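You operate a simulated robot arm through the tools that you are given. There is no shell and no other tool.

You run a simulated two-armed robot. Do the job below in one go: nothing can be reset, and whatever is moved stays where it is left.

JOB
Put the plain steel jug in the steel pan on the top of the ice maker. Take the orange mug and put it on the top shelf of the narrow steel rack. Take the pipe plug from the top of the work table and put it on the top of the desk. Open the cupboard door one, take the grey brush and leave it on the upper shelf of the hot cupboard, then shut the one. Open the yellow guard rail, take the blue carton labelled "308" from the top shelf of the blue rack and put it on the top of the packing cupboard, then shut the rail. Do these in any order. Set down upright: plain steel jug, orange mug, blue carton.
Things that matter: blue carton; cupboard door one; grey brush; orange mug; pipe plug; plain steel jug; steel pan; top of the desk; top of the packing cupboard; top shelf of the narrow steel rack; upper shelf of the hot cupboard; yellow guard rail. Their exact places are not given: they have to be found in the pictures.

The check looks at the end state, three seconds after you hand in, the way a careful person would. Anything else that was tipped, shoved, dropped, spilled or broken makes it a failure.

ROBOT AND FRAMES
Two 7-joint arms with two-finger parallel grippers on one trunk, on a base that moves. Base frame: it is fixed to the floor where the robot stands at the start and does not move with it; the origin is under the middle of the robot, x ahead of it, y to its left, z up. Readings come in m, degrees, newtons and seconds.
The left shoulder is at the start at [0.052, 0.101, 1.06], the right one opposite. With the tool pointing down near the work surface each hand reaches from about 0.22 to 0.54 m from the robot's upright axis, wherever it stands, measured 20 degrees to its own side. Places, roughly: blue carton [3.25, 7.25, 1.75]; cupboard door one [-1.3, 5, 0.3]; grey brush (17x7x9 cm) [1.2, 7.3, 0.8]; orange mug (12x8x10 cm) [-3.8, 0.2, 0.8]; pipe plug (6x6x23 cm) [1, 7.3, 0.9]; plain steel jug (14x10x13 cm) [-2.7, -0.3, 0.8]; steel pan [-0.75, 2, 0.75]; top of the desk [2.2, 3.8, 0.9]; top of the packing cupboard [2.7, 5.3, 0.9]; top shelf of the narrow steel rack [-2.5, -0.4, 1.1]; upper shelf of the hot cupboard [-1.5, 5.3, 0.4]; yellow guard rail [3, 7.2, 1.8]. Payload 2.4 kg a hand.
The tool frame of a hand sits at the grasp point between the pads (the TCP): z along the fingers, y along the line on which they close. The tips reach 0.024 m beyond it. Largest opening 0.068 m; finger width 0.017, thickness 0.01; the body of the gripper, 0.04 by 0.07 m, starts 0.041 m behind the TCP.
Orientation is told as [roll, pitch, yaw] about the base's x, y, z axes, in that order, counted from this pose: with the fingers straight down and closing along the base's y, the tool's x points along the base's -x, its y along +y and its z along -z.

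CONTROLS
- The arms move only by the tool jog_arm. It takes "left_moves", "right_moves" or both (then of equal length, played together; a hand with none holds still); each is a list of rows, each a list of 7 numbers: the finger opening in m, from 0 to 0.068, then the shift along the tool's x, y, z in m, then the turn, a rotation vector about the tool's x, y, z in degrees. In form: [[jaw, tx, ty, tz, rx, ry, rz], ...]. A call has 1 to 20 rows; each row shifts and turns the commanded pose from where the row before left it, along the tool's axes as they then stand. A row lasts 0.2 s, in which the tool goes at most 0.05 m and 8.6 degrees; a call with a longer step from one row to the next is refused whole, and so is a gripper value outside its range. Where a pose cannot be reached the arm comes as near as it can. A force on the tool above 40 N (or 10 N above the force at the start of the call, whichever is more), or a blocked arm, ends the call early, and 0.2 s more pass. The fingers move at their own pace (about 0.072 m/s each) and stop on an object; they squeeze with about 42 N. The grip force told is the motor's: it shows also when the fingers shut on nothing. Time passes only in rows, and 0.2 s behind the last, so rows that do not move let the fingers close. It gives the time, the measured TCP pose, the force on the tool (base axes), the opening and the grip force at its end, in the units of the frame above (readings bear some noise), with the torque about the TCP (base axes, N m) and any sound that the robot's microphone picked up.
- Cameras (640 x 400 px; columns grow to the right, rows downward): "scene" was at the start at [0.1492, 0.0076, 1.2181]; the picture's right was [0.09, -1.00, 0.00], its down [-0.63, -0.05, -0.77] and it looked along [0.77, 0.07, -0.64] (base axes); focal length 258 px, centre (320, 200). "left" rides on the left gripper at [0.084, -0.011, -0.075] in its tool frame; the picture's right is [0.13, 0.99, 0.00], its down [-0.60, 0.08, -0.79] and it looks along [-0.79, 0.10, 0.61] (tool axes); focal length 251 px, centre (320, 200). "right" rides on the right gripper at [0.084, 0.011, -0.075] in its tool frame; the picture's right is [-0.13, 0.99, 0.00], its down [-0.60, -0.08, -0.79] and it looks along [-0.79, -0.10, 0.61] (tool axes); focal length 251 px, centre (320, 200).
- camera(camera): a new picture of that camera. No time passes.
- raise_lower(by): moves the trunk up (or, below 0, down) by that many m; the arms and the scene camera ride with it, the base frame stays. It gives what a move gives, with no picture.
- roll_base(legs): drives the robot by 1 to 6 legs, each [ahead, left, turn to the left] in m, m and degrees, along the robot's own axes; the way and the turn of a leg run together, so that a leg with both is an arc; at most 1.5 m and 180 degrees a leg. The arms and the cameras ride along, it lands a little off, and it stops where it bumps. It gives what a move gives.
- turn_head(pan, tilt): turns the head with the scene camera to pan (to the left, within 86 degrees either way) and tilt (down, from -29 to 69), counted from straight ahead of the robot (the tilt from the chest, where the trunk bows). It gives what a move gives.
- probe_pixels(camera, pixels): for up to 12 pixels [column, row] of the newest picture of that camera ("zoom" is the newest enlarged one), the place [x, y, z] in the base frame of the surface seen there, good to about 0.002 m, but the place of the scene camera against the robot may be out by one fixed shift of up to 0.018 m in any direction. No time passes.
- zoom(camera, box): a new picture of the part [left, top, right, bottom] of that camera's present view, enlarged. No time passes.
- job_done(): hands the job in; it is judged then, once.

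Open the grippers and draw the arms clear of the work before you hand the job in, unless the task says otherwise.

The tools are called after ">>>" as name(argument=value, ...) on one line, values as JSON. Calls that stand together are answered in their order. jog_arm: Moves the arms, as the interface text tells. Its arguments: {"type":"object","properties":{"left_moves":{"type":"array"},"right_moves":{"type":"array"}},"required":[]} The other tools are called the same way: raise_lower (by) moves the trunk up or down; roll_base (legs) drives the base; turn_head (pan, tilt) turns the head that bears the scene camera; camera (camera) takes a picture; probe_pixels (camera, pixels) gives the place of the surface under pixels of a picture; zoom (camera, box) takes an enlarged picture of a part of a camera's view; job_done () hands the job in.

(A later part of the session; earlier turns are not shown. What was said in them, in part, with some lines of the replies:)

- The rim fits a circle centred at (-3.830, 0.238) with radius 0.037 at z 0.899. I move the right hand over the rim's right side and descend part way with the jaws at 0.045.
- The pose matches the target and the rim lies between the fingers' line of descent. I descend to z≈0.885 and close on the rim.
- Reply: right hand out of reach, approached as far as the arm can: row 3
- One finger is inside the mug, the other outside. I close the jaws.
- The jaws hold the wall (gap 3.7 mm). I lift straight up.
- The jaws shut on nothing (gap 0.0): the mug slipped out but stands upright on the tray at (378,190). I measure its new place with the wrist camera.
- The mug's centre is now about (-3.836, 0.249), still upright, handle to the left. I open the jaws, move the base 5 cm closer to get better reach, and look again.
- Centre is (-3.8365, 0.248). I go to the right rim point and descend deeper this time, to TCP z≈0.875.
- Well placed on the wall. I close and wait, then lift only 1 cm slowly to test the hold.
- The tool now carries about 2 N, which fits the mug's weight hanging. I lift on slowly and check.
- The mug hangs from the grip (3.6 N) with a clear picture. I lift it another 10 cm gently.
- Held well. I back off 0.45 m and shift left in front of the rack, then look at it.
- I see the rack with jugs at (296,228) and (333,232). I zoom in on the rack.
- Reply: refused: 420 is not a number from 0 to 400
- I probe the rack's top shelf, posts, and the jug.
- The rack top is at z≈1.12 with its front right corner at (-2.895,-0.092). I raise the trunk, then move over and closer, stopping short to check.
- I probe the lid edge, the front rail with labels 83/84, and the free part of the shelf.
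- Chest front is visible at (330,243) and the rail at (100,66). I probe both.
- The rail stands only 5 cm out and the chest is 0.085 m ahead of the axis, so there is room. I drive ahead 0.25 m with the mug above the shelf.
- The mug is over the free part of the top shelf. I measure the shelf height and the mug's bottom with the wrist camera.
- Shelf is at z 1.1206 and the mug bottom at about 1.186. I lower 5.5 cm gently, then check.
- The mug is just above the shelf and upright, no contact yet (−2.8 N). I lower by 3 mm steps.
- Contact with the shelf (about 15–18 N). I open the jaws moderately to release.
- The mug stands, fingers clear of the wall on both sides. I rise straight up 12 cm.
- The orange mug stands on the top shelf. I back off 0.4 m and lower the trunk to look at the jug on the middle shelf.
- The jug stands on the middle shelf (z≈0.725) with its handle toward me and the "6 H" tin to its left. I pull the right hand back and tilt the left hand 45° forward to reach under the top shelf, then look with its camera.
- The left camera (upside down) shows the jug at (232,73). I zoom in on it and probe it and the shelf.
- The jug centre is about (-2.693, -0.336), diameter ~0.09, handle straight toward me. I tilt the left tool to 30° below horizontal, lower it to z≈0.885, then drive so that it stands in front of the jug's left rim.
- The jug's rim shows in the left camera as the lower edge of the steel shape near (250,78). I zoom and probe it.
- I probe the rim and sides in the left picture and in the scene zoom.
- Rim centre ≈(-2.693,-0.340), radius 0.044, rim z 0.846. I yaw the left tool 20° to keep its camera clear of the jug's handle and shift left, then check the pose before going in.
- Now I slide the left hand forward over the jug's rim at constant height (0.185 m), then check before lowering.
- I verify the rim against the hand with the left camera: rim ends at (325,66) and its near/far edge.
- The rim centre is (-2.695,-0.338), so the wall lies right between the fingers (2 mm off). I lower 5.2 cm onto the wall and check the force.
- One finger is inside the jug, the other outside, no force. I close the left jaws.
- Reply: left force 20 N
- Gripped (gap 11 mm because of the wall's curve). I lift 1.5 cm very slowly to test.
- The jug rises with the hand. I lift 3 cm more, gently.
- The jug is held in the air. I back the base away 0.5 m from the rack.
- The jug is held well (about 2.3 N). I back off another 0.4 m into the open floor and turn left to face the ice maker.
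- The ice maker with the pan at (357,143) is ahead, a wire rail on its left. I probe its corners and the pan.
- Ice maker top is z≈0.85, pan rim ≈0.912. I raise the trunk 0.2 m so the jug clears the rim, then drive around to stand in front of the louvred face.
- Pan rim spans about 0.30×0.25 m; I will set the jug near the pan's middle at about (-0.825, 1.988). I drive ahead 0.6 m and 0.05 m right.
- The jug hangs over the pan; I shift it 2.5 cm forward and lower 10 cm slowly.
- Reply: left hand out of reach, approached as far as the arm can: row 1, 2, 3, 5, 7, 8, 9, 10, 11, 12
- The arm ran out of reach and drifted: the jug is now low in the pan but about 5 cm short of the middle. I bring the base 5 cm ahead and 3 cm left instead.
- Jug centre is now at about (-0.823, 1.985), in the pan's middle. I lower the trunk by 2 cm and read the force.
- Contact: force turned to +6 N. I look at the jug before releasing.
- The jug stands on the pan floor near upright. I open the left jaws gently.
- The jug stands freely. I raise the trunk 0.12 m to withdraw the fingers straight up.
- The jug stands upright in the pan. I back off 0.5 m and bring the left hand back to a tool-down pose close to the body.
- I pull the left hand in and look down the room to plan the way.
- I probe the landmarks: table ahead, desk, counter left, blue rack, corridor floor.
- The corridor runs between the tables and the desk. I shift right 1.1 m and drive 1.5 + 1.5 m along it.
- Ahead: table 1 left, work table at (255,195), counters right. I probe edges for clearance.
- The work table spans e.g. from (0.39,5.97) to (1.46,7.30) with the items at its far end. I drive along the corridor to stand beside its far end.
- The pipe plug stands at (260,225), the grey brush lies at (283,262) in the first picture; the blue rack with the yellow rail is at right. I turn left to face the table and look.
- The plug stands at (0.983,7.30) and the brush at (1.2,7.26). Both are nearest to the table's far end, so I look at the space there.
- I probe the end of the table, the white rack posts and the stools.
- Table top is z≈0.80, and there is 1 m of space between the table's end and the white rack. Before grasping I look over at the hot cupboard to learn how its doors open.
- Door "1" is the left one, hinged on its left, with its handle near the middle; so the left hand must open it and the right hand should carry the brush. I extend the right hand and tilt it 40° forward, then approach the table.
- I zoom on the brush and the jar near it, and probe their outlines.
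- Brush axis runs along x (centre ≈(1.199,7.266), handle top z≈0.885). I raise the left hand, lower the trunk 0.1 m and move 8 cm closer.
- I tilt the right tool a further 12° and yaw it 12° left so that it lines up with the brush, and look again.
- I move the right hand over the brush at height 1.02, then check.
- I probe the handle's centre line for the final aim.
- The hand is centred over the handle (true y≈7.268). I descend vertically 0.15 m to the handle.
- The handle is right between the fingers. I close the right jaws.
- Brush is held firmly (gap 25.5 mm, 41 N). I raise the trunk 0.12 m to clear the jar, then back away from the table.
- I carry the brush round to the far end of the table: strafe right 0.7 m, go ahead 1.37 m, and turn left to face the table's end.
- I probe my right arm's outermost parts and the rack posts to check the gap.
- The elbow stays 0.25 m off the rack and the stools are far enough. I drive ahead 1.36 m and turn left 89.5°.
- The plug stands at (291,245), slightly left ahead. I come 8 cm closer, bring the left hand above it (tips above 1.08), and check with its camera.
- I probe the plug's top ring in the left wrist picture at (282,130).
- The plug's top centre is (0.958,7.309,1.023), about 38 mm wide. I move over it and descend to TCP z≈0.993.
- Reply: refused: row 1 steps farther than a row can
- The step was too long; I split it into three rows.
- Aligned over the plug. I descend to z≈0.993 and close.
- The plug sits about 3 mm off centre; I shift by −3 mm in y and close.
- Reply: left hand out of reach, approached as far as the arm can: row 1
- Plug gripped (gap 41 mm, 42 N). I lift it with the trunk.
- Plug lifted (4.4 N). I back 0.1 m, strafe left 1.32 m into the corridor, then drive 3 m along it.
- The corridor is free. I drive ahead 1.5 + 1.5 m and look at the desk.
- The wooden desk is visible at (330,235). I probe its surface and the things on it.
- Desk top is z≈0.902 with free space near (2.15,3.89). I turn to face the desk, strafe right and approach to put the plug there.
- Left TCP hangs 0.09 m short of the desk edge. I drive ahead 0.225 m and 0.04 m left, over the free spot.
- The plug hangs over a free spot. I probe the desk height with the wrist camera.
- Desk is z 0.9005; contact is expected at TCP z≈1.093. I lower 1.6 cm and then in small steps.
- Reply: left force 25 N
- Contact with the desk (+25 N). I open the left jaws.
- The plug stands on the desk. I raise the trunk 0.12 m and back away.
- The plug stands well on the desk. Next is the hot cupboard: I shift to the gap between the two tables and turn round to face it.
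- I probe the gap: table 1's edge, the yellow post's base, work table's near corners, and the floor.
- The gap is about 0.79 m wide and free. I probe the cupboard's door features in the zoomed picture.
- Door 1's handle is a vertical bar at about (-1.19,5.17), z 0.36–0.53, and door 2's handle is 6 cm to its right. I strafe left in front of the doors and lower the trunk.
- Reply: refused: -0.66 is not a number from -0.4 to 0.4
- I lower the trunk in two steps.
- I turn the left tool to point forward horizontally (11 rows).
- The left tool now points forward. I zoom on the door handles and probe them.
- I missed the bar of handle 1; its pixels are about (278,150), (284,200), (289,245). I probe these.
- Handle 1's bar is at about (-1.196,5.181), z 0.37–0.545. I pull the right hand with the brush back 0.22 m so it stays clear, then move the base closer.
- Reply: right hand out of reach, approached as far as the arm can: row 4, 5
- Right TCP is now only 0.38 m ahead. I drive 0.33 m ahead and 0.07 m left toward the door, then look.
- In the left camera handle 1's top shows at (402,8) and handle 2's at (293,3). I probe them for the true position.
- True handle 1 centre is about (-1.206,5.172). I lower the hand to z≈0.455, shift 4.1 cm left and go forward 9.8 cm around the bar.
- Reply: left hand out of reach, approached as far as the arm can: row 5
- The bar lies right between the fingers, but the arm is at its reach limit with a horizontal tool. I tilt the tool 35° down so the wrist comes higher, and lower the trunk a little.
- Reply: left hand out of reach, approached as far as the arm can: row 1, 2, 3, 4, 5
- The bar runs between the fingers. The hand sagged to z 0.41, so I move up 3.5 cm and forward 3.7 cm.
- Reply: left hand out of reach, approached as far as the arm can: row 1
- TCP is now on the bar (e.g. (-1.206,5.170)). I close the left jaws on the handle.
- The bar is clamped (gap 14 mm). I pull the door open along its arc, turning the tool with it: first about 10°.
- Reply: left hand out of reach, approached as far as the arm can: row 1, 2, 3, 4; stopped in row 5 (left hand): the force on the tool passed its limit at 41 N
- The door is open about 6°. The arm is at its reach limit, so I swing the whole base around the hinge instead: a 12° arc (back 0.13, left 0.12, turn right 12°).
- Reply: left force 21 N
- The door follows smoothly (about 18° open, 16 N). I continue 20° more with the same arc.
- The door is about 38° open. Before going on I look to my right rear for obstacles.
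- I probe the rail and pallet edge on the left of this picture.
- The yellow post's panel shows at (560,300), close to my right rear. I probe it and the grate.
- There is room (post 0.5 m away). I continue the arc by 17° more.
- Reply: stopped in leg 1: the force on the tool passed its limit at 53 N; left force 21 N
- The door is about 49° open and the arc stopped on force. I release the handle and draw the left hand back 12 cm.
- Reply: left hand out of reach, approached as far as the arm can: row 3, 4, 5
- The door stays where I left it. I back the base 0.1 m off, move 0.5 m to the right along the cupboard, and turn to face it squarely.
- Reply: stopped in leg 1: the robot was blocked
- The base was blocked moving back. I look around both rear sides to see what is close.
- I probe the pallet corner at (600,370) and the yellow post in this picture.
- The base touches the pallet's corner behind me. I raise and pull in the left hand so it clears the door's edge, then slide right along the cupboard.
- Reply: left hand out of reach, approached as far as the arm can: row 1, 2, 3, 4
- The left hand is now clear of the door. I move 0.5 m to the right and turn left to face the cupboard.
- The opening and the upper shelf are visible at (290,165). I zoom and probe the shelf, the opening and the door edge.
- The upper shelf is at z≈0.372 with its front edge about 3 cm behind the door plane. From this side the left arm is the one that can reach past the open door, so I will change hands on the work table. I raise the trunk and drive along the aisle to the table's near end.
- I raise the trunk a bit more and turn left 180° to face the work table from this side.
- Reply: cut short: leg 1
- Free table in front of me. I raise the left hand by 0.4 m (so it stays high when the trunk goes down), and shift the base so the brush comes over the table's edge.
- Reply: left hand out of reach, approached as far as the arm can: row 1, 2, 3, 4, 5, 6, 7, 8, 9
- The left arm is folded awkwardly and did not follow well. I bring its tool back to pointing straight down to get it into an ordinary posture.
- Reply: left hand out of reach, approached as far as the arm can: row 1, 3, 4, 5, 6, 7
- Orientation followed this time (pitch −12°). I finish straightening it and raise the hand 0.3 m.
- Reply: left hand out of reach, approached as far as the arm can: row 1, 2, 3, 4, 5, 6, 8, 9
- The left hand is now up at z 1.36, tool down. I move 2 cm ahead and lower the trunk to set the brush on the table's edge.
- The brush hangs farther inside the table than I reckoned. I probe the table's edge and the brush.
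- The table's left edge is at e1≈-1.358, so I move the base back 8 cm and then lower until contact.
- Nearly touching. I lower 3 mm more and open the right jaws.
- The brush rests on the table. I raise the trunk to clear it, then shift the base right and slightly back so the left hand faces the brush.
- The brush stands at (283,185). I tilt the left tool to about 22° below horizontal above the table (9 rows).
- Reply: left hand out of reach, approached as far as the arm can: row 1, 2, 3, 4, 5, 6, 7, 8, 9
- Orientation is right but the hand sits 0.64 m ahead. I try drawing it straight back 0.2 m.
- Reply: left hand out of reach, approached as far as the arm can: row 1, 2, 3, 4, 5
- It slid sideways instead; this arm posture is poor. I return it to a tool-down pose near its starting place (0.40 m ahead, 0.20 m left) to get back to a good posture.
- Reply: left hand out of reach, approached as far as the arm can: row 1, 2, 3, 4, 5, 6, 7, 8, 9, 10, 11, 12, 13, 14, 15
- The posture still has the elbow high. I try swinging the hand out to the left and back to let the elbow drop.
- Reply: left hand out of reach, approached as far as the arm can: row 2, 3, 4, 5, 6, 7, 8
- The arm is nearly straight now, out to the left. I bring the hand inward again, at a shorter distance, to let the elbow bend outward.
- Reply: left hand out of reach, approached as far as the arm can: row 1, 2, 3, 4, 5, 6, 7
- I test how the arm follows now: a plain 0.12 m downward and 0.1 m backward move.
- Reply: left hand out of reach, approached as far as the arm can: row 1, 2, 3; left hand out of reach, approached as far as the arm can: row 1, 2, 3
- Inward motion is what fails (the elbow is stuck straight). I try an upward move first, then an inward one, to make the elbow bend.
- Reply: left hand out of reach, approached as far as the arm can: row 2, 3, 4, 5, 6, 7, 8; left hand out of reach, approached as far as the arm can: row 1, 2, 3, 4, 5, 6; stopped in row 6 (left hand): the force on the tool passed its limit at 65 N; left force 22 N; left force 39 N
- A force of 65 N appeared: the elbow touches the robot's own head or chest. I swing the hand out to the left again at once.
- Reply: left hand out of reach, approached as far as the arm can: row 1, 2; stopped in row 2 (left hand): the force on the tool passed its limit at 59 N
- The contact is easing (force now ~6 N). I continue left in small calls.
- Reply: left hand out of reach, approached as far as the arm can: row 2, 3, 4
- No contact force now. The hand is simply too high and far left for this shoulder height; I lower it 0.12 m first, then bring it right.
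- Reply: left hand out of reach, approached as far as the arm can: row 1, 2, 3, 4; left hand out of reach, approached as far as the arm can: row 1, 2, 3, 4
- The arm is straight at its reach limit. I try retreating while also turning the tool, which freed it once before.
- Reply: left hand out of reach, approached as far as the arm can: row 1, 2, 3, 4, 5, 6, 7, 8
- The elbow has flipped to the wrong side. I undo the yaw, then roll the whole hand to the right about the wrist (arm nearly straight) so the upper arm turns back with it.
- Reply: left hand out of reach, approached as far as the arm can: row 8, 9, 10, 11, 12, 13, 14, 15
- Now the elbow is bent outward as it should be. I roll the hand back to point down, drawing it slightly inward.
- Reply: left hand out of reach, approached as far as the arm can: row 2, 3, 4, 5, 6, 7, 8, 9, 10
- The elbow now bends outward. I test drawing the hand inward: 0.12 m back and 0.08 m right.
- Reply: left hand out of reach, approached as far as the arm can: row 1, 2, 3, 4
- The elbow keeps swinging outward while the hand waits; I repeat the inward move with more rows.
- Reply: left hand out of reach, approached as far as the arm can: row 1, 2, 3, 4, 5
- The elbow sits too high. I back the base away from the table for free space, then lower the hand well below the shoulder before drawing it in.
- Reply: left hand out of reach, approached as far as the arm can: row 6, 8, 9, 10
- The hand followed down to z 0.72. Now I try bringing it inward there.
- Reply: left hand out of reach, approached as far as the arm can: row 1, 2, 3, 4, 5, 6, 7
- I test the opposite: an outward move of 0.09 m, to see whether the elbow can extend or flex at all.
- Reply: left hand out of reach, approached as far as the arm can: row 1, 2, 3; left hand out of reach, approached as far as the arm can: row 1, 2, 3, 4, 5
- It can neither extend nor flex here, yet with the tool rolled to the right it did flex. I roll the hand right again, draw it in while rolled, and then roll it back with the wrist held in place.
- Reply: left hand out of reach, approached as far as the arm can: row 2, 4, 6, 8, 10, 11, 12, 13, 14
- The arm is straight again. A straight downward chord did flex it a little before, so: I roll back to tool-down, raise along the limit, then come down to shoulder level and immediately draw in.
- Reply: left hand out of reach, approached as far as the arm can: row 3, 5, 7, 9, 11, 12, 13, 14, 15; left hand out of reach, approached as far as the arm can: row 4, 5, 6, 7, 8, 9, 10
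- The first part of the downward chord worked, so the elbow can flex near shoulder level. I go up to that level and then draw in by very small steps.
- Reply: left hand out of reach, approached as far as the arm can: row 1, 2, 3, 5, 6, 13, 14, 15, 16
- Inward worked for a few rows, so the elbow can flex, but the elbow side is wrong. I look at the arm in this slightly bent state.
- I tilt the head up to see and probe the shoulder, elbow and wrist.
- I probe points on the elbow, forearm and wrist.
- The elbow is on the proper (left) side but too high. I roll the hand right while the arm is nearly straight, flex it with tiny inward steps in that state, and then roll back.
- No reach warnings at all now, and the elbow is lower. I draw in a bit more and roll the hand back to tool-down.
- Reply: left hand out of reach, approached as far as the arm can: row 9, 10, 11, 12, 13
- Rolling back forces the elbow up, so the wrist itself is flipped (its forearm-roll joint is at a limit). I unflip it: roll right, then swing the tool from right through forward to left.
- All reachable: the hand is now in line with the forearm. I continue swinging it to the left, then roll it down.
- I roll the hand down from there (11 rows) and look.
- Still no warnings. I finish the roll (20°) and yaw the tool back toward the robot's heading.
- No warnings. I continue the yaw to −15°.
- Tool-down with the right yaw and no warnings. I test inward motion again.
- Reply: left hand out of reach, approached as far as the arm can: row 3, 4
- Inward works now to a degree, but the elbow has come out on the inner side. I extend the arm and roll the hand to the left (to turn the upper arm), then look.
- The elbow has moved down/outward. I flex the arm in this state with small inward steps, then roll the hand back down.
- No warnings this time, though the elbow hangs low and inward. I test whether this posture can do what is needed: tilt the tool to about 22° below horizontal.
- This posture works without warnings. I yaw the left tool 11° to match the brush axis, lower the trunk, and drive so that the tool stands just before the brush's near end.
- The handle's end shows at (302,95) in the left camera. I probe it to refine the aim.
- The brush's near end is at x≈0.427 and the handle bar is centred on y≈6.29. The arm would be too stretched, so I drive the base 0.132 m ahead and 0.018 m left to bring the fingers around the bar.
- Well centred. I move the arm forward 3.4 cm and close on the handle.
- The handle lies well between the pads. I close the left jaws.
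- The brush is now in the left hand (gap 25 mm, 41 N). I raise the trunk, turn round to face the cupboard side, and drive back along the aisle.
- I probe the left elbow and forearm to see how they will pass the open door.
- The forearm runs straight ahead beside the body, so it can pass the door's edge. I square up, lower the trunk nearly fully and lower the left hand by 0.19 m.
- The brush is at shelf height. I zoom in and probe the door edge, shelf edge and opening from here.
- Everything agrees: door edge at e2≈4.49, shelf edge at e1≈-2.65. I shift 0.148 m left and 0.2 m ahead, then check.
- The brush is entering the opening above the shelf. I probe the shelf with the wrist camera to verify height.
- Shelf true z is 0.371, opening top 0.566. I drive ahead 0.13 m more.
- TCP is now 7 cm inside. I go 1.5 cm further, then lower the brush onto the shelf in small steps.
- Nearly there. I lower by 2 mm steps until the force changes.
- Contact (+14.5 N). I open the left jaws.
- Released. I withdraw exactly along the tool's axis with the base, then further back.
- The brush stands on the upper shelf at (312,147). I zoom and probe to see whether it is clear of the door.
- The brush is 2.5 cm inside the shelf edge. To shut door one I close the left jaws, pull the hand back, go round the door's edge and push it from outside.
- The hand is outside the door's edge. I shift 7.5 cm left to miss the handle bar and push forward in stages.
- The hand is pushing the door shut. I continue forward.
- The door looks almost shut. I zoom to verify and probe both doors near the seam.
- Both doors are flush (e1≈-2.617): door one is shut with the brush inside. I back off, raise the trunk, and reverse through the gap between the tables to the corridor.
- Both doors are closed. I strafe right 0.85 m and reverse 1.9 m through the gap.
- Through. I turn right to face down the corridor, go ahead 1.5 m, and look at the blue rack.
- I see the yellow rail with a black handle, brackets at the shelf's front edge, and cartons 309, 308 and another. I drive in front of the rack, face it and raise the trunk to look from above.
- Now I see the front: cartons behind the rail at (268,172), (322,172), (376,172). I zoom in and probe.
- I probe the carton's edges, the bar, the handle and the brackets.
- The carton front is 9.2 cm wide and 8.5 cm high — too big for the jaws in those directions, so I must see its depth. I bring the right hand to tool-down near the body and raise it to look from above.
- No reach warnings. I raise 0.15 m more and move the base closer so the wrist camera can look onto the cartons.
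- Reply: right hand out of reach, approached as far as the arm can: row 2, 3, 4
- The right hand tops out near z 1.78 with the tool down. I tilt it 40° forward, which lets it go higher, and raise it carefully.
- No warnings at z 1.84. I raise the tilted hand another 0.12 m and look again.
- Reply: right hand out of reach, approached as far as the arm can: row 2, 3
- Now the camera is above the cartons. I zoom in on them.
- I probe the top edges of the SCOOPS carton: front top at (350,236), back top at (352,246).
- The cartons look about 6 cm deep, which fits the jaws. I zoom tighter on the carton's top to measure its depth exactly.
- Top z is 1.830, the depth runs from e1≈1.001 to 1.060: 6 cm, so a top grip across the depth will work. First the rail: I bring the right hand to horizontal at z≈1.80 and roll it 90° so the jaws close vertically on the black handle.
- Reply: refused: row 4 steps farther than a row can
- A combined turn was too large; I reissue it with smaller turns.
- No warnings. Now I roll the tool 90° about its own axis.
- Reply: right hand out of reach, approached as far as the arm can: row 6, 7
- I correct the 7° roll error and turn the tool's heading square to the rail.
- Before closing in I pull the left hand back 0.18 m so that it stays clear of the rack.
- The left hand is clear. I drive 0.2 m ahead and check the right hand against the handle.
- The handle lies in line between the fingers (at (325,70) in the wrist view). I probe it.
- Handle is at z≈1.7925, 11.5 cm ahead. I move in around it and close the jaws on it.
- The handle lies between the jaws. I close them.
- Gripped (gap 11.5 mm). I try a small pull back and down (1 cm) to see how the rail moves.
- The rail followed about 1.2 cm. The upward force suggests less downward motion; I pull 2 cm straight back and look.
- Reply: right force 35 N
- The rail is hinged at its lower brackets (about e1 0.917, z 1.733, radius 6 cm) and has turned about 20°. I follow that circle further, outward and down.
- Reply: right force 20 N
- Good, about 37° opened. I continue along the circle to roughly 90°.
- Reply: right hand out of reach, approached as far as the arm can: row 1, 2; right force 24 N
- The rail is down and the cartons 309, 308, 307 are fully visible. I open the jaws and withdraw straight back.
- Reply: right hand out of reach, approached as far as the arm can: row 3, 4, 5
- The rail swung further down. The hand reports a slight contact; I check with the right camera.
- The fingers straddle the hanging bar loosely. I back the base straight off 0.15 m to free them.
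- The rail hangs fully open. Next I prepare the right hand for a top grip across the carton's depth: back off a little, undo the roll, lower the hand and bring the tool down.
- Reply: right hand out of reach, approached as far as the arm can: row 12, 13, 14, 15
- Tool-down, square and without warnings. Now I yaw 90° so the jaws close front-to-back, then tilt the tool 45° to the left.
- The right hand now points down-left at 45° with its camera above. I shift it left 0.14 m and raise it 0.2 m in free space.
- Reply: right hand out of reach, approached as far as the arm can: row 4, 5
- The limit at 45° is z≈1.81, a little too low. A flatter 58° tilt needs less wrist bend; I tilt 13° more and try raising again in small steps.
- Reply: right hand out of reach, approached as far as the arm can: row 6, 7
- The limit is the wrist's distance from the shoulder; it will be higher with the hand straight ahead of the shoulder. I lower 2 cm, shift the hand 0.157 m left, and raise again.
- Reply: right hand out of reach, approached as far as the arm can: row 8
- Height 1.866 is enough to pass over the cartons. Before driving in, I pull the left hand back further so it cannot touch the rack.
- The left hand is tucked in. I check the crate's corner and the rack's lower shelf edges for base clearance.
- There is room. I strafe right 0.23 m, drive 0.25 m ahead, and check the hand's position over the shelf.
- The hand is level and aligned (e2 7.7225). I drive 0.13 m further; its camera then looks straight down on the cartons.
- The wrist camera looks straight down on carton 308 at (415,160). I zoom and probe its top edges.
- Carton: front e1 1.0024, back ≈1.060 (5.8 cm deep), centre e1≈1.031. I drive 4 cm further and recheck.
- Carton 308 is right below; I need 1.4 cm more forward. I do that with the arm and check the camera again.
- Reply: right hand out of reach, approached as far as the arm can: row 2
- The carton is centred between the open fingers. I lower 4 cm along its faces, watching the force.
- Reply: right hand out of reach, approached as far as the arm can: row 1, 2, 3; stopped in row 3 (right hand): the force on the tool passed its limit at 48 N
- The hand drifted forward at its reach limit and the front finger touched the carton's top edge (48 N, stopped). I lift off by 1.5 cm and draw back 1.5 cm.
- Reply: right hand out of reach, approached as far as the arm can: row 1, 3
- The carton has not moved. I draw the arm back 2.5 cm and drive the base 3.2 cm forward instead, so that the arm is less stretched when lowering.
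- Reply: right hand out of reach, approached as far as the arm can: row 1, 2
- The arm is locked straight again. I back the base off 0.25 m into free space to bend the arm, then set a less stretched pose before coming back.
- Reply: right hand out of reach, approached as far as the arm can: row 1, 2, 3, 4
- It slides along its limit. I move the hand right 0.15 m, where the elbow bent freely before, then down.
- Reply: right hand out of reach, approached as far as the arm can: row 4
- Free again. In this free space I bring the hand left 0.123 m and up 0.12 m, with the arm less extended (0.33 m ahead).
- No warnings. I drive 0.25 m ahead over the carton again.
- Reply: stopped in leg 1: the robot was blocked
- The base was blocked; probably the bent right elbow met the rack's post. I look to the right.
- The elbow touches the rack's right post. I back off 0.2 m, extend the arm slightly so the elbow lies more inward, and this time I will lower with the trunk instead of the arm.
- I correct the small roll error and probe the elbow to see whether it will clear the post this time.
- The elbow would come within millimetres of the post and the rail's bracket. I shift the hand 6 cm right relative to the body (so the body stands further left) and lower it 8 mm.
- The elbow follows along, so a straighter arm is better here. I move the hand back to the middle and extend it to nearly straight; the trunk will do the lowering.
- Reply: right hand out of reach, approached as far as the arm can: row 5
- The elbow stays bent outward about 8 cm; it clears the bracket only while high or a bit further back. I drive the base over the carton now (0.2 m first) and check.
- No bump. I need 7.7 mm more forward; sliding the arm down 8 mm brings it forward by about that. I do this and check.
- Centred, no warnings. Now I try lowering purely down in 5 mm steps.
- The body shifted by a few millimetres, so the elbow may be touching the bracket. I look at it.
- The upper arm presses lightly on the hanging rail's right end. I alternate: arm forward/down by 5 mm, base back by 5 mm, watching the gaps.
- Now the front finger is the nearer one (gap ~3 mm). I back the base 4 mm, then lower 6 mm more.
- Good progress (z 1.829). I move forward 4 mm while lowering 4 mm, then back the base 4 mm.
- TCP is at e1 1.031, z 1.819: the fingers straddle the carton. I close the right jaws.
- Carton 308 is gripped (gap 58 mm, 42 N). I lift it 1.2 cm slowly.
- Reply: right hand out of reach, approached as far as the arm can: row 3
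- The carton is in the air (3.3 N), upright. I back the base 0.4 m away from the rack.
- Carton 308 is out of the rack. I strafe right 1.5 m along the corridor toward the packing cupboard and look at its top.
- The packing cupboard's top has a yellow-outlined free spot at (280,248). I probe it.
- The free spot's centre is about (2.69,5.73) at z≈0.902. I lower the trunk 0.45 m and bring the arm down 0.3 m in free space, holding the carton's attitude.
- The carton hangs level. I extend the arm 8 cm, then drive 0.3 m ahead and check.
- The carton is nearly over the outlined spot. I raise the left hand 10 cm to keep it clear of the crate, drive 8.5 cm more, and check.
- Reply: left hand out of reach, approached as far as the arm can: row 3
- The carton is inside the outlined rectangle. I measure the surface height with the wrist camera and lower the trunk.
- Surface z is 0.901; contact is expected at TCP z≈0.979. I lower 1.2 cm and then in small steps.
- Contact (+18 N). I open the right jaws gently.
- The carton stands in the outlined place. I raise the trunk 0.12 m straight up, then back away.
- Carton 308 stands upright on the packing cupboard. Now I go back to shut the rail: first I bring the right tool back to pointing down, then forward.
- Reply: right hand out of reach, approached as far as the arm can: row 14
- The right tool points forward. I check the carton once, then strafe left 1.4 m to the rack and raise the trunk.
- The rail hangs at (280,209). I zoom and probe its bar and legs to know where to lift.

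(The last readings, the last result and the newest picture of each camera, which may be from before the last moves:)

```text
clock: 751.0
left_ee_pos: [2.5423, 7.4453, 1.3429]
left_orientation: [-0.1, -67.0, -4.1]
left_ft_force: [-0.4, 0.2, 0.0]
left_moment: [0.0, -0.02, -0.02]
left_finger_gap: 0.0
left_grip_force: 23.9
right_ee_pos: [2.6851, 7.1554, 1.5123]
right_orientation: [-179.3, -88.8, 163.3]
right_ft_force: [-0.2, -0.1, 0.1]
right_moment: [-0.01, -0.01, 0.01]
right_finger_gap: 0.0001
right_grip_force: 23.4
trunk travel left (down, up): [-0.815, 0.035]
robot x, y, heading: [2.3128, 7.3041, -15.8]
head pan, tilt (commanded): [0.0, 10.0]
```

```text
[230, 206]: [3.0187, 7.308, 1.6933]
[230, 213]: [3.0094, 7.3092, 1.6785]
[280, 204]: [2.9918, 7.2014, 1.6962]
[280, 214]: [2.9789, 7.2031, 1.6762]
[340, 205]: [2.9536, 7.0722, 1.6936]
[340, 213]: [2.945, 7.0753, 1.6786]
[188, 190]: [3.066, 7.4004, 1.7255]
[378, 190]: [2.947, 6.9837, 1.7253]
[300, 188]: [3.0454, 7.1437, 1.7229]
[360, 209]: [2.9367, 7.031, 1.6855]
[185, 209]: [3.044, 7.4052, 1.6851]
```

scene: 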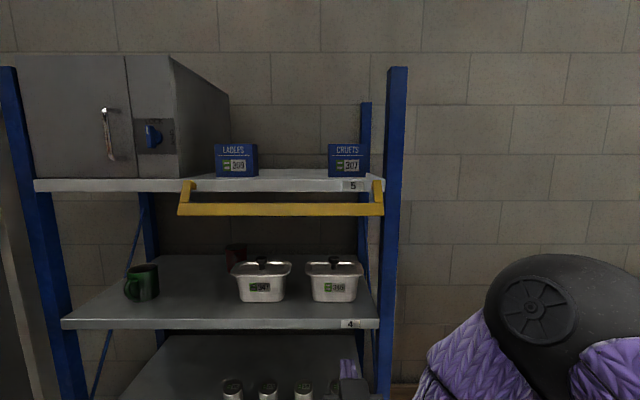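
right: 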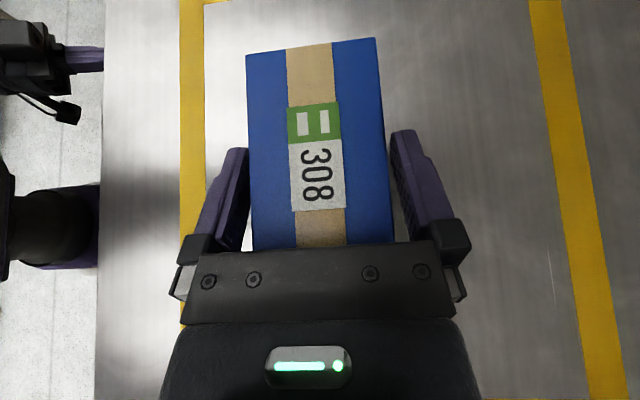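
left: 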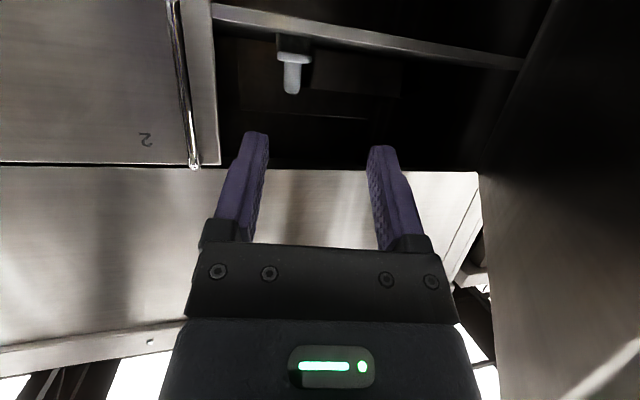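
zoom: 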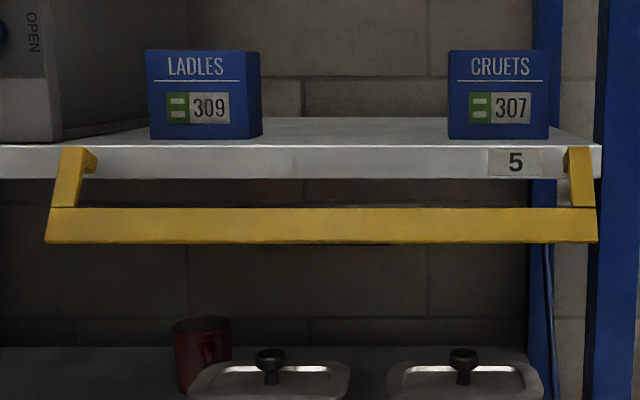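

The bar rests about 37° out from vertical, its lower edge at z≈1.67. I drive 0.29 m ahead with the closed right fingers below it.

>>> roll_base(legs=[[0.28, 0, 0]])

>>> turn_head(pan=-10, tilt=25)

>>> camera(camera="scene")

>>> camera(camera="right")

```text
clock: 753.0
left_ee_pos: [2.8117, 7.3689, 1.3436]
left_orientation: [0.0, -67.1, -4.1]
left_ft_force: [0.7, 0.0, -0.6]
left_moment: [0.0, -0.02, 0.02]
left_finger_gap: 0.0001
left_grip_force: 23.0
right_ee_pos: [2.955, 7.0774, 1.513]
right_orientation: [-179.4, -88.8, 163.4]
right_ft_force: [0.5, 1.0, -0.9]
right_moment: [0.01, -0.01, 0.0]
right_finger_gap: 0.0002
right_grip_force: 23.4
trunk travel left (down, up): [-0.815, 0.035]
robot x, y, heading: [2.5799, 7.2226, -16.0]
head pan, tilt (commanded): [0.0, 10.0]
```

```text
clock: 753.8
left_ee_pos: [2.8114, 7.3672, 1.3435]
left_orientation: [-0.2, -67.1, -4.0]
left_ft_force: [0.2, -0.2, 0.2]
left_moment: [0.0, -0.03, 0.01]
left_finger_gap: 0.0001
left_grip_force: 23.4
right_ee_pos: [2.9553, 7.0774, 1.5104]
right_orientation: [-179.3, -88.6, 163.2]
right_ft_force: [-0.1, 0.8, 0.4]
right_moment: [0.01, 0.01, 0.0]
right_finger_gap: 0.0
right_grip_force: 23.7
trunk travel left (down, up): [-0.815, 0.035]
robot x, y, heading: [2.5852, 7.2253, -15.9]
head pan, tilt (commanded): [-10.0, 25.0]
```

```text
taken
```

scene: 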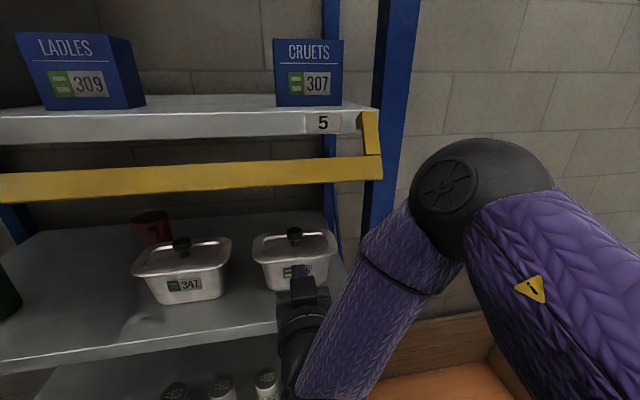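

```text
taken
```

right: 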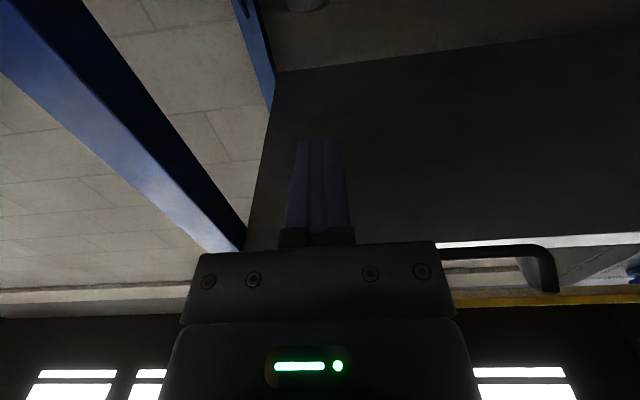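

The closed fingers are under the bar, between its right leg and the handle. I raise the hand 0.14 m to just below the bar.

>>> jog_arm(right_moves=[[0, -0.035, 0, 0.004, 0, 0, 0], [0, -0.035, 0, 0.004, 0, 0, 0], [0, -0.035, 0, 0, 0, 0, 0], [0, -0.03, 0, 0, 0, 0, 0], [0, 0, 0, 0, 0, 0, 0]])

>>> camera(camera="scene")

>>> camera(camera="right")

```text
clock: 755.0
left_ee_pos: [2.8112, 7.3677, 1.3427]
left_orientation: [-0.1, -67.1, -3.9]
left_ft_force: [-0.2, 1.1, 0.6]
left_moment: [0.01, -0.01, -0.01]
left_finger_gap: 0.0
left_grip_force: 23.5
right_ee_pos: [2.9609, 7.0782, 1.6482]
right_orientation: [-179.8, -88.6, 163.6]
right_ft_force: [0.3, -0.2, 1.1]
right_moment: [0.05, 0.01, -0.04]
right_finger_gap: 0.0001
right_grip_force: 23.6
trunk travel left (down, up): [-0.815, 0.035]
robot x, y, heading: [2.5808, 7.2251, -15.6]
head pan, tilt (commanded): [-10.0, 25.0]
```

```text
taken
```

scene: 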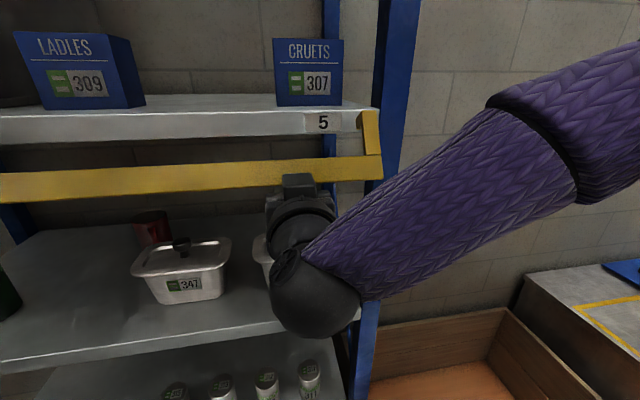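

```text
taken
```

right: 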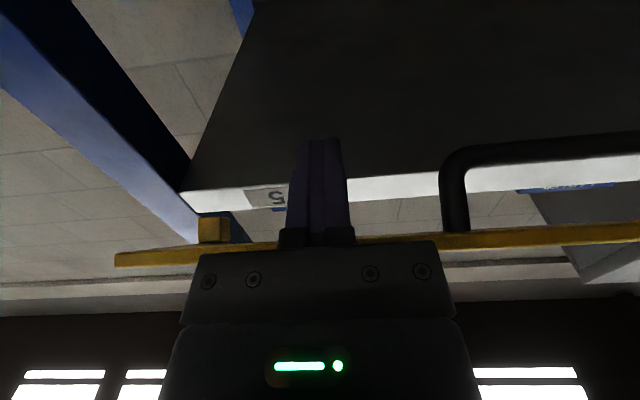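

The bar lies just above the finger roots. I lift it: first 4 cm up while drawing back 2 cm, following the rail's circle.

>>> jog_arm(right_moves=[[0, -0.01, 0, -0.006, 0, 0, 0], [0, -0.016, 0, -0.008, 0, 0, 0], [0, -0.016, 0, -0.006, 0, 0, 0], [0, 0, 0, 0, 0, 0, 0]])

>>> camera(camera="scene")

>>> camera(camera="right")

```text
clock: 756.0
left_ee_pos: [2.8112, 7.3681, 1.3436]
left_orientation: [0.0, -67.0, -4.0]
left_ft_force: [0.7, 0.6, 0.8]
left_moment: [0.02, -0.01, 0.02]
left_finger_gap: 0.0002
left_grip_force: 23.5
right_ee_pos: [2.9408, 7.081, 1.6904]
right_orientation: [-180.0, -88.7, 163.9]
right_ft_force: [-1.6, -0.3, -2.8]
right_moment: [-0.04, -0.07, -0.01]
right_finger_gap: 0.0001
right_grip_force: 23.5
trunk travel left (down, up): [-0.815, 0.035]
robot x, y, heading: [2.5807, 7.2246, -15.7]
head pan, tilt (commanded): [-10.0, 25.0]
```

```text
taken
```

scene: 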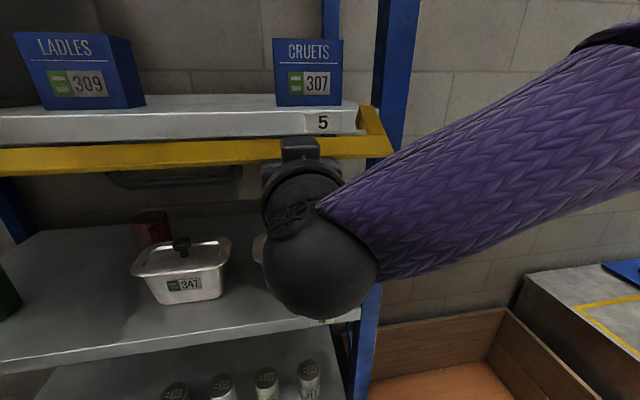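

```text
taken
```

right: 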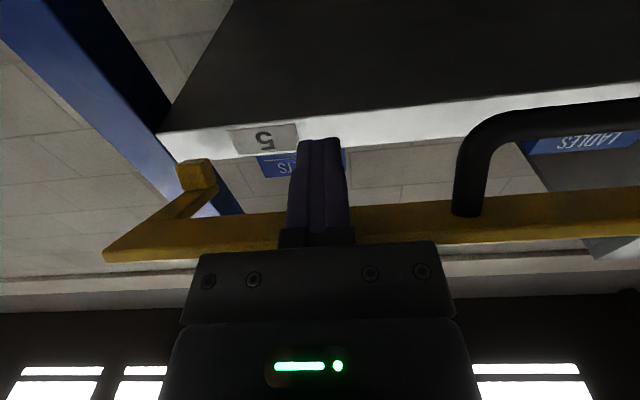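

The rail follows. I continue up along its arc.

>>> jog_arm(right_moves=[[0, -0.0125, 0, -0.004, 0, 0, 0], [0, -0.012, 0, -0.002, 0, 0, 0], [0, -0.0155, 0, 0.004, 0, 0, 0], [0, 0, 0, 0, 0, 0, 0]])

>>> camera(camera="scene")

>>> camera(camera="right")

```text
clock: 757.0
left_ee_pos: [2.81, 7.3693, 1.3436]
left_orientation: [-0.1, -67.2, -4.0]
left_ft_force: [-1.3, 0.3, 0.1]
left_moment: [-0.01, -0.01, -0.01]
left_finger_gap: 0.0002
left_grip_force: 23.6
right_ee_pos: [2.9363, 7.0833, 1.7288]
right_orientation: [-179.4, -88.7, 163.4]
right_ft_force: [-2.2, 1.3, -3.9]
right_moment: [-0.03, 0.01, 0.01]
right_finger_gap: 0.0
right_grip_force: 24.0
trunk travel left (down, up): [-0.815, 0.035]
robot x, y, heading: [2.5797, 7.2233, -16.1]
head pan, tilt (commanded): [-10.0, 25.0]
```

```text
taken
```

scene: 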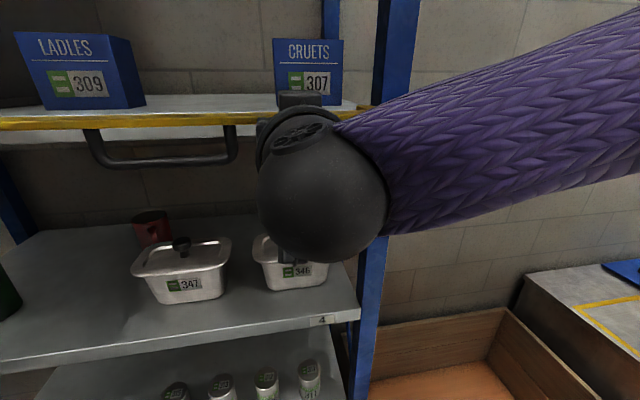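

```text
taken
```

right: 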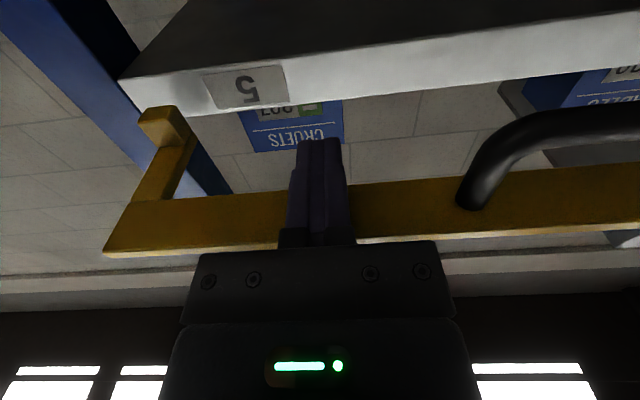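

The rail is about level. I continue upward and inward in small steps.

>>> jog_arm(right_moves=[[0, -0.0145, 0, 0.006, 0, 0, 0], [0, -0.0135, 0, 0.01, 0, 0, 0], [0, -0.01, 0, 0.012, 0, 0, 0], [0, 0, 0, 0, 0, 0, 0]])

>>> camera(camera="scene")

>>> camera(camera="right")

```text
clock: 758.0
left_ee_pos: [2.8149, 7.3679, 1.3422]
left_orientation: [-0.1, -66.9, -4.1]
left_ft_force: [-0.3, 0.5, 0.1]
left_moment: [-0.02, -0.02, 0.01]
left_finger_gap: 0.0001
left_grip_force: 23.5
right_ee_pos: [2.9687, 7.0745, 1.7657]
right_orientation: [-177.2, -89.1, 161.1]
right_ft_force: [5.1, -1.9, -22.1]
right_moment: [0.1, 0.13, -0.2]
right_finger_gap: 0.0
right_grip_force: 23.7
trunk travel left (down, up): [-0.815, 0.035]
robot x, y, heading: [2.5837, 7.224, -16.0]
head pan, tilt (commanded): [-10.0, 25.0]
```

```text
taken
```

scene: 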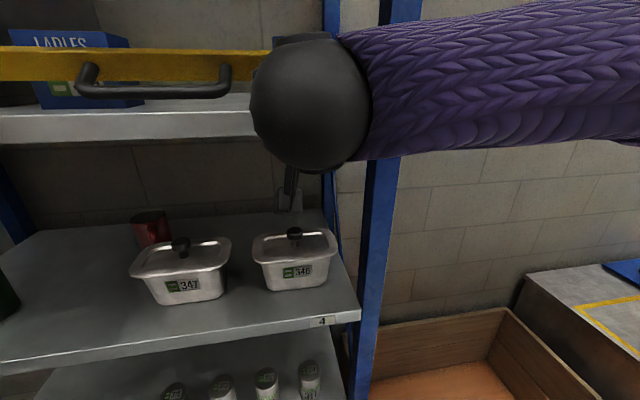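

```text
taken
```

right: 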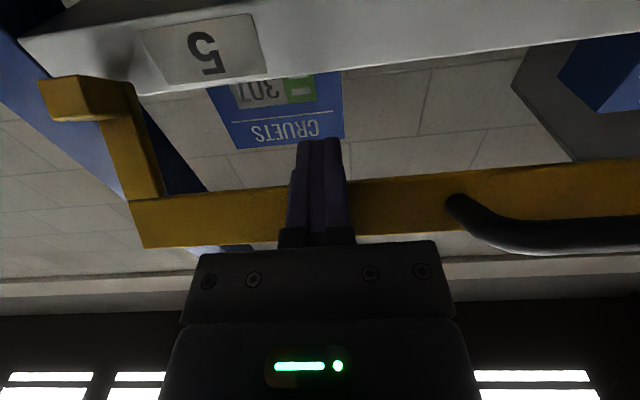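

The rail stands almost upright (force 22 N upward). I probe the bar to see how far it is from closed.

>>> probe_pixels(camera="scene", pixels=[[60, 52], [60, 75], [150, 53], [150, 76], [230, 55], [230, 76], [150, 92], [20, 60]])

>>> probe_pixels(camera="right", pixels=[[180, 225], [180, 205], [400, 215], [130, 130], [80, 95], [480, 215]])

```text
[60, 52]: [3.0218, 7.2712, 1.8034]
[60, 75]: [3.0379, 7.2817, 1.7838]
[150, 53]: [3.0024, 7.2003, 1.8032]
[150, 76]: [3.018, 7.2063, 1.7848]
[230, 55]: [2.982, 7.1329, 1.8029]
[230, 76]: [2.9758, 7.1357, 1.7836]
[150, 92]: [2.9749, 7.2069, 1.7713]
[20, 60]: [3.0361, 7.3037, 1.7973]
```

```text
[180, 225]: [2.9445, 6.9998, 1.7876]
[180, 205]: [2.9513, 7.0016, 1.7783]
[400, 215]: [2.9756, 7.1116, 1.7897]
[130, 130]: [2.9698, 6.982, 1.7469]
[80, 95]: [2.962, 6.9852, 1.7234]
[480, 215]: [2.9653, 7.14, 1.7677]
```

The bar leans outward by about 14° short of vertical. I push forward with the palm against it in small steps, keeping the fingers under it.

>>> jog_arm(right_moves=[[0, 0, 0, 0.012, 0, 0, 0], [0, 0, 0, 0.012, 0, 0, 0], [0, 0, 0, 0.012, 0, 0, 0], [0, 0, 0, 0, 0, 0, 0]])

>>> camera(camera="scene")

>>> camera(camera="right")

```text
clock: 759.0
left_ee_pos: [2.8109, 7.369, 1.3431]
left_orientation: [-0.2, -67.2, -4.1]
left_ft_force: [-0.1, -0.3, -0.1]
left_moment: [0.0, 0.02, 0.03]
left_finger_gap: 0.0
left_grip_force: 23.4
right_ee_pos: [2.9993, 7.0658, 1.7658]
right_orientation: [-176.2, -88.9, 160.3]
right_ft_force: [-6.7, 2.4, -28.8]
right_moment: [0.08, 0.18, 0.03]
right_finger_gap: 0.0
right_grip_force: 23.8
trunk travel left (down, up): [-0.815, 0.035]
robot x, y, heading: [2.581, 7.2251, -16.1]
head pan, tilt (commanded): [-10.0, 25.0]
```

```text
taken
```

scene: 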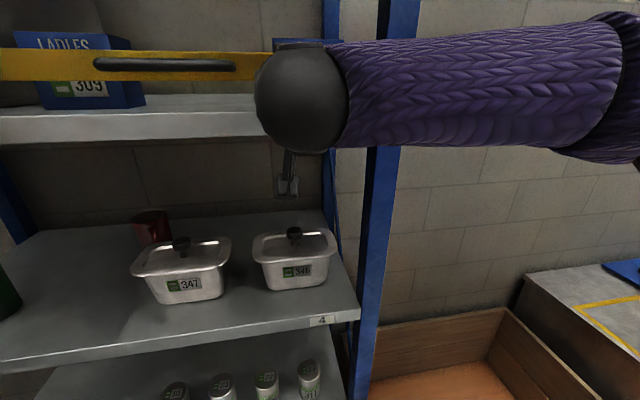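

```text
taken
```

right: 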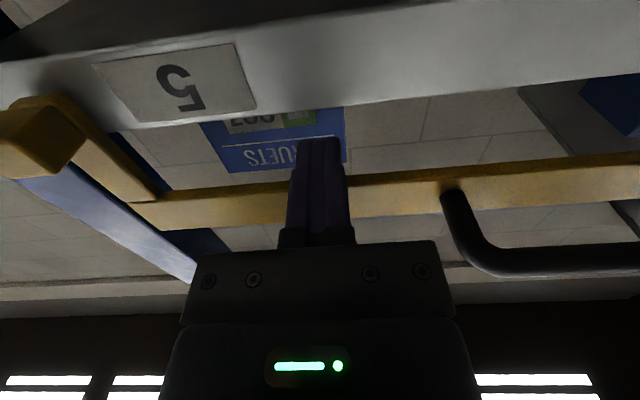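

I probe the bar again.

>>> probe_pixels(camera="scene", pixels=[[30, 52], [30, 76], [80, 52], [80, 78], [240, 55], [240, 76], [165, 65]])

>>> probe_pixels(camera="right", pixels=[[220, 190], [220, 215], [400, 185], [400, 210], [560, 170], [560, 195], [500, 255]])

```text
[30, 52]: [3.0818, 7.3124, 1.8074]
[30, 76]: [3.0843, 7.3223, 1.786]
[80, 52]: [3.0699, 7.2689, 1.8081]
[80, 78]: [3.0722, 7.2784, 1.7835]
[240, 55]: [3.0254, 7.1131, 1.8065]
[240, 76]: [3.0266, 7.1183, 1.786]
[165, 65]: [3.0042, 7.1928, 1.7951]
```

```text
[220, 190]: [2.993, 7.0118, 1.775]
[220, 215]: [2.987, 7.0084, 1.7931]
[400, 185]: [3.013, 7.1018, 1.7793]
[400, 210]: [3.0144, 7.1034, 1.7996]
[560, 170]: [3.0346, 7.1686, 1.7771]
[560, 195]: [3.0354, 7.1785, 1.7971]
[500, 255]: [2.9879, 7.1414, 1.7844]
```

The bar is at e1≈0.943 with the handle at 0.902, as it was at first: the rail is shut. I lower the fingers 2.5 cm and withdraw straight back.

>>> jog_arm(right_moves=[[0, 0.006, 0, 0, 0, 0, 0], [0, 0.01, 0, 0, 0, 0, 0], [0, 0.01, 0, 0, 0, 0, 0], [0, 0, 0, 0, 0, 0, 0]])

>>> roll_base(legs=[[-0.3, 0, 0]])

>>> turn_head(pan=0, tilt=10)

>>> camera(camera="scene")

```text
clock: 760.0
left_ee_pos: [2.8125, 7.3685, 1.3428]
left_orientation: [-0.2, -67.3, -4.0]
left_ft_force: [-0.4, 0.2, -1.0]
left_moment: [0.02, -0.03, 0.01]
left_finger_gap: 0.0002
left_grip_force: 23.4
right_ee_pos: [2.9976, 7.0649, 1.7481]
right_orientation: [175.0, -87.7, 168.8]
right_ft_force: [2.4, 0.1, 6.9]
right_moment: [-0.02, -0.08, 0.01]
right_finger_gap: 0.0
right_grip_force: 23.5
trunk travel left (down, up): [-0.815, 0.035]
robot x, y, heading: [2.5873, 7.2235, -15.7]
head pan, tilt (commanded): [-10.0, 25.0]
stopped in row 4 (right hand): the force on the tool passed its limit at 44 N (the readings are from after the stop); the commanded pose is now the measured one
```

```text
clock: 762.0
left_ee_pos: [2.5223, 7.4509, 1.3436]
left_orientation: [-0.2, -67.2, -4.0]
left_ft_force: [-0.4, -0.5, 0.1]
left_moment: [0.02, -0.02, -0.02]
left_finger_gap: 0.0
left_grip_force: 24.0
right_ee_pos: [2.7085, 7.1476, 1.7463]
right_orientation: [175.0, -87.8, 169.0]
right_ft_force: [0.2, 0.3, -0.2]
right_moment: [0.01, 0.0, -0.02]
right_finger_gap: 0.0
right_grip_force: 23.7
trunk travel left (down, up): [-0.815, 0.035]
robot x, y, heading: [2.2955, 7.3027, -15.9]
head pan, tilt (commanded): [-10.0, 25.0]
```

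```text
clock: 762.8
left_ee_pos: [2.5234, 7.4502, 1.3425]
left_orientation: [-0.1, -67.2, -4.1]
left_ft_force: [-0.7, 0.8, 0.1]
left_moment: [0.01, 0.02, -0.02]
left_finger_gap: 0.0001
left_grip_force: 23.3
right_ee_pos: [2.7102, 7.1467, 1.7478]
right_orientation: [175.1, -87.8, 169.0]
right_ft_force: [0.1, -0.3, 0.1]
right_moment: [-0.02, 0.01, 0.01]
right_finger_gap: 0.0001
right_grip_force: 23.7
trunk travel left (down, up): [-0.815, 0.035]
robot x, y, heading: [2.2955, 7.3082, -16.1]
head pan, tilt (commanded): [0.0, 10.0]
```

```text
taken
```

scene: 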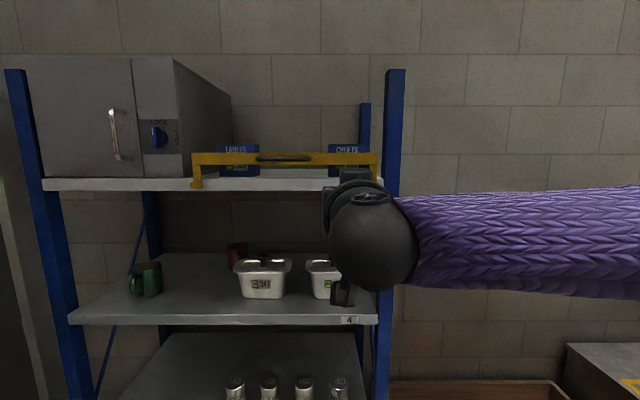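

The hand is free and the rail stays up. I zoom and probe to confirm it is fully shut and the other cartons are in place.

>>> zoom(camera="scene", box=[170, 120, 410, 210])

>>> probe_pixels(camera="scene", pixels=[[215, 154], [215, 163], [340, 154], [340, 163], [285, 158], [235, 150], [348, 150], [195, 180], [360, 183], [215, 156], [300, 163]])

```text
2.67 times, centred on (290, 165) of scene
```

zoom: 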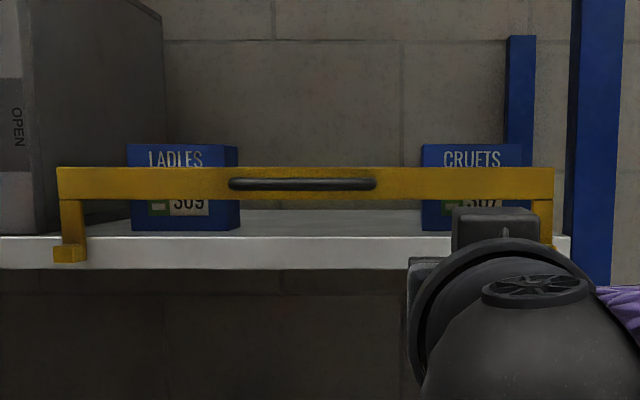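

```text
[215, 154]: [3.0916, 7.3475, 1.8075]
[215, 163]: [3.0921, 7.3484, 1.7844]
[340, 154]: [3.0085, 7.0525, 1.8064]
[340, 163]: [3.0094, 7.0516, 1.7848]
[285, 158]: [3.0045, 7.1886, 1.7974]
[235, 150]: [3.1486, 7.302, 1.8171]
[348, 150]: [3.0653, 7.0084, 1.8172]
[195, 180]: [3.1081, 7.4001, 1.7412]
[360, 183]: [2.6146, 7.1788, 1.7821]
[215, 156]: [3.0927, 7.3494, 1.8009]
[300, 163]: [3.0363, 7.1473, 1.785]
```

The rail is shut exactly as at the start (e1≈0.944) and cartons 309 and 307 are in place. I back off a little, open both grippers, and take a last look toward the packing cupboard and desk.

>>> roll_base(legs=[[-0.15, 0, 0]])

>>> jog_arm(left_moves=[[0.06, 0, 0, 0, 0, 0, 0], [0.06, 0, 0, 0, 0, 0, 0], [0.06, 0, 0, 0, 0, 0, 0], [0.06, 0, 0, 0, 0, 0, 0]], right_moves=[[0.06, 0, 0, -0.02, 0, 0, 0], [0.06, 0, 0, -0.02, 0, 0, 0], [0.06, 0, 0, 0, 0, 0, 0], [0.06, 0, 0, 0, 0, 0, 0]])

>>> turn_head(pan=-65, tilt=25)

>>> camera(camera="scene")

```text
clock: 764.2
left_ee_pos: [2.3778, 7.4914, 1.3422]
left_orientation: [-0.2, -67.2, -4.1]
left_ft_force: [-0.6, -0.1, -0.6]
left_moment: [0.0, 0.0, 0.01]
left_finger_gap: 0.0001
left_grip_force: 24.4
right_ee_pos: [2.5658, 7.1902, 1.7465]
right_orientation: [175.0, -87.8, 168.9]
right_ft_force: [0.2, 0.2, -0.1]
right_moment: [0.01, 0.03, -0.01]
right_finger_gap: 0.0
right_grip_force: 23.4
trunk travel left (down, up): [-0.815, 0.035]
robot x, y, heading: [2.1455, 7.3482, -15.8]
head pan, tilt (commanded): [0.0, 10.0]
```

```text
clock: 765.2
left_ee_pos: [2.3797, 7.4905, 1.343]
left_orientation: [-0.2, -67.1, -4.1]
left_ft_force: [-1.0, 0.7, 0.9]
left_moment: [-0.02, -0.02, -0.03]
left_finger_gap: 0.0598
left_grip_force: 0.0
right_ee_pos: [2.5271, 7.1993, 1.7456]
right_orientation: [174.8, -87.8, 169.1]
right_ft_force: [0.2, 0.2, 0.1]
right_moment: [0.0, -0.01, 0.0]
right_finger_gap: 0.06
right_grip_force: 0.1
trunk travel left (down, up): [-0.815, 0.035]
robot x, y, heading: [2.1521, 7.345, -15.8]
head pan, tilt (commanded): [0.0, 10.0]
```

```text
clock: 766.5
left_ee_pos: [2.379, 7.4918, 1.3432]
left_orientation: [-0.1, -67.1, -4.1]
left_ft_force: [1.0, -0.4, 0.2]
left_moment: [-0.02, -0.02, -0.01]
left_finger_gap: 0.0598
left_grip_force: 0.1
right_ee_pos: [2.5275, 7.1996, 1.7468]
right_orientation: [175.0, -87.9, 169.0]
right_ft_force: [-0.5, -0.9, 0.5]
right_moment: [-0.03, 0.02, 0.02]
right_finger_gap: 0.0599
right_grip_force: 0.0
trunk travel left (down, up): [-0.815, 0.035]
robot x, y, heading: [2.1506, 7.3441, -16.0]
head pan, tilt (commanded): [-65.0, 25.0]
```

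```text
taken
```

scene: 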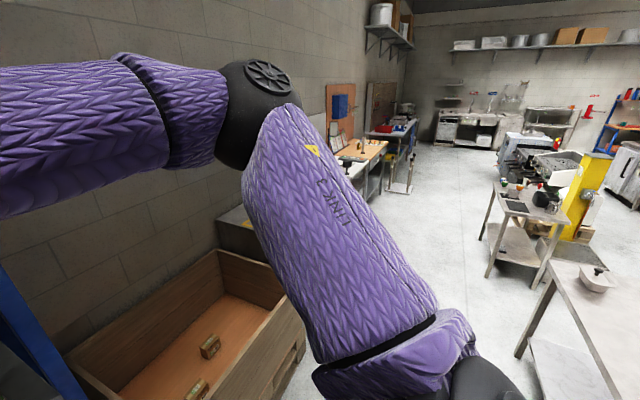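

I zoom on the far part of this picture to check the mug on the narrow rack and the jug in the pan.

>>> zoom(camera="scene", box=[430, 80, 630, 200])

>>> zoom(camera="scene", box=[320, 80, 440, 200])

```text
3.20 times, centred on (530, 140) of scene
```

zoom: 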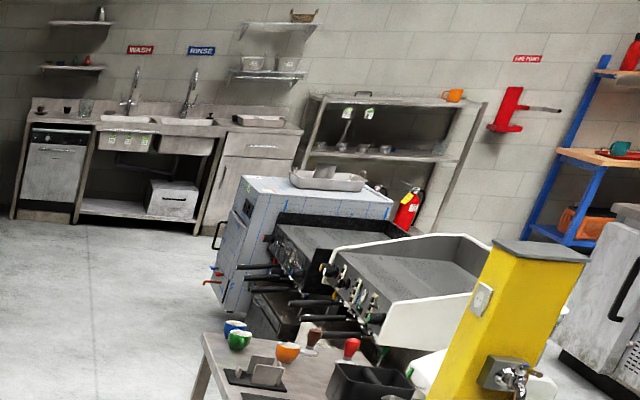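

```text
3.33 times, centred on (380, 140) of scene
```

zoom: 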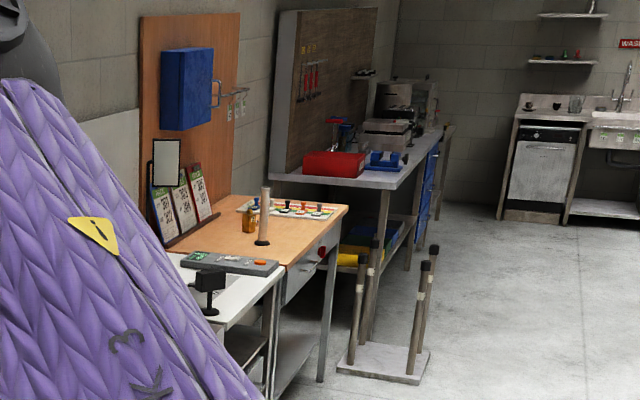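

The mug stands on the narrow rack, the jug in the pan, and the plug on the desk. Door one and the rail are shut, the carton is on the packing cupboard, both grippers are open and the arms are clear. I hand the job in.

>>> job_done()

```text
The job is handed in.
```

All five parts of the job are done and handed in. I confirmed each with a picture or reading before handing in, though I don't have the check's result.

- **Plain steel jug:** it stands upright in the steel pan on the ice maker.
- **Orange mug:** it stands upright on the top shelf of the narrow steel rack. It slipped out of the grip once on the red tray, stayed upright, and was picked up again without trouble.
- **Pipe plug:** it stands on the top of the desk.
- **Grey brush:** it lies on the upper shelf of the hot cupboard, about 2.5 cm behind the shelf edge. Door one is shut flush with door two.
- **Blue carton 308:** it stands upright inside the yellow outline on the packing cupboard. I last saw it just after setting it down; my arm hid it in the final look. The guard rail is back in its starting position, and cartons 307 and 309 are in place.

There was some contact along the way:

- While opening door one, the base bumped the corner of the espresso machine's pallet.
- At the blue rack, the right elbow touched the right post and pressed lightly on the hanging rail.
- One finger pressed on carton 308's top before I gripped it, and the hand pressed briefly on the top shelf when I shut the rail.

I saw nothing displaced by any of this in the pictures I took afterwards, but I did not check the pallet specifically. Both grippers are open and the arms are clear of the work.
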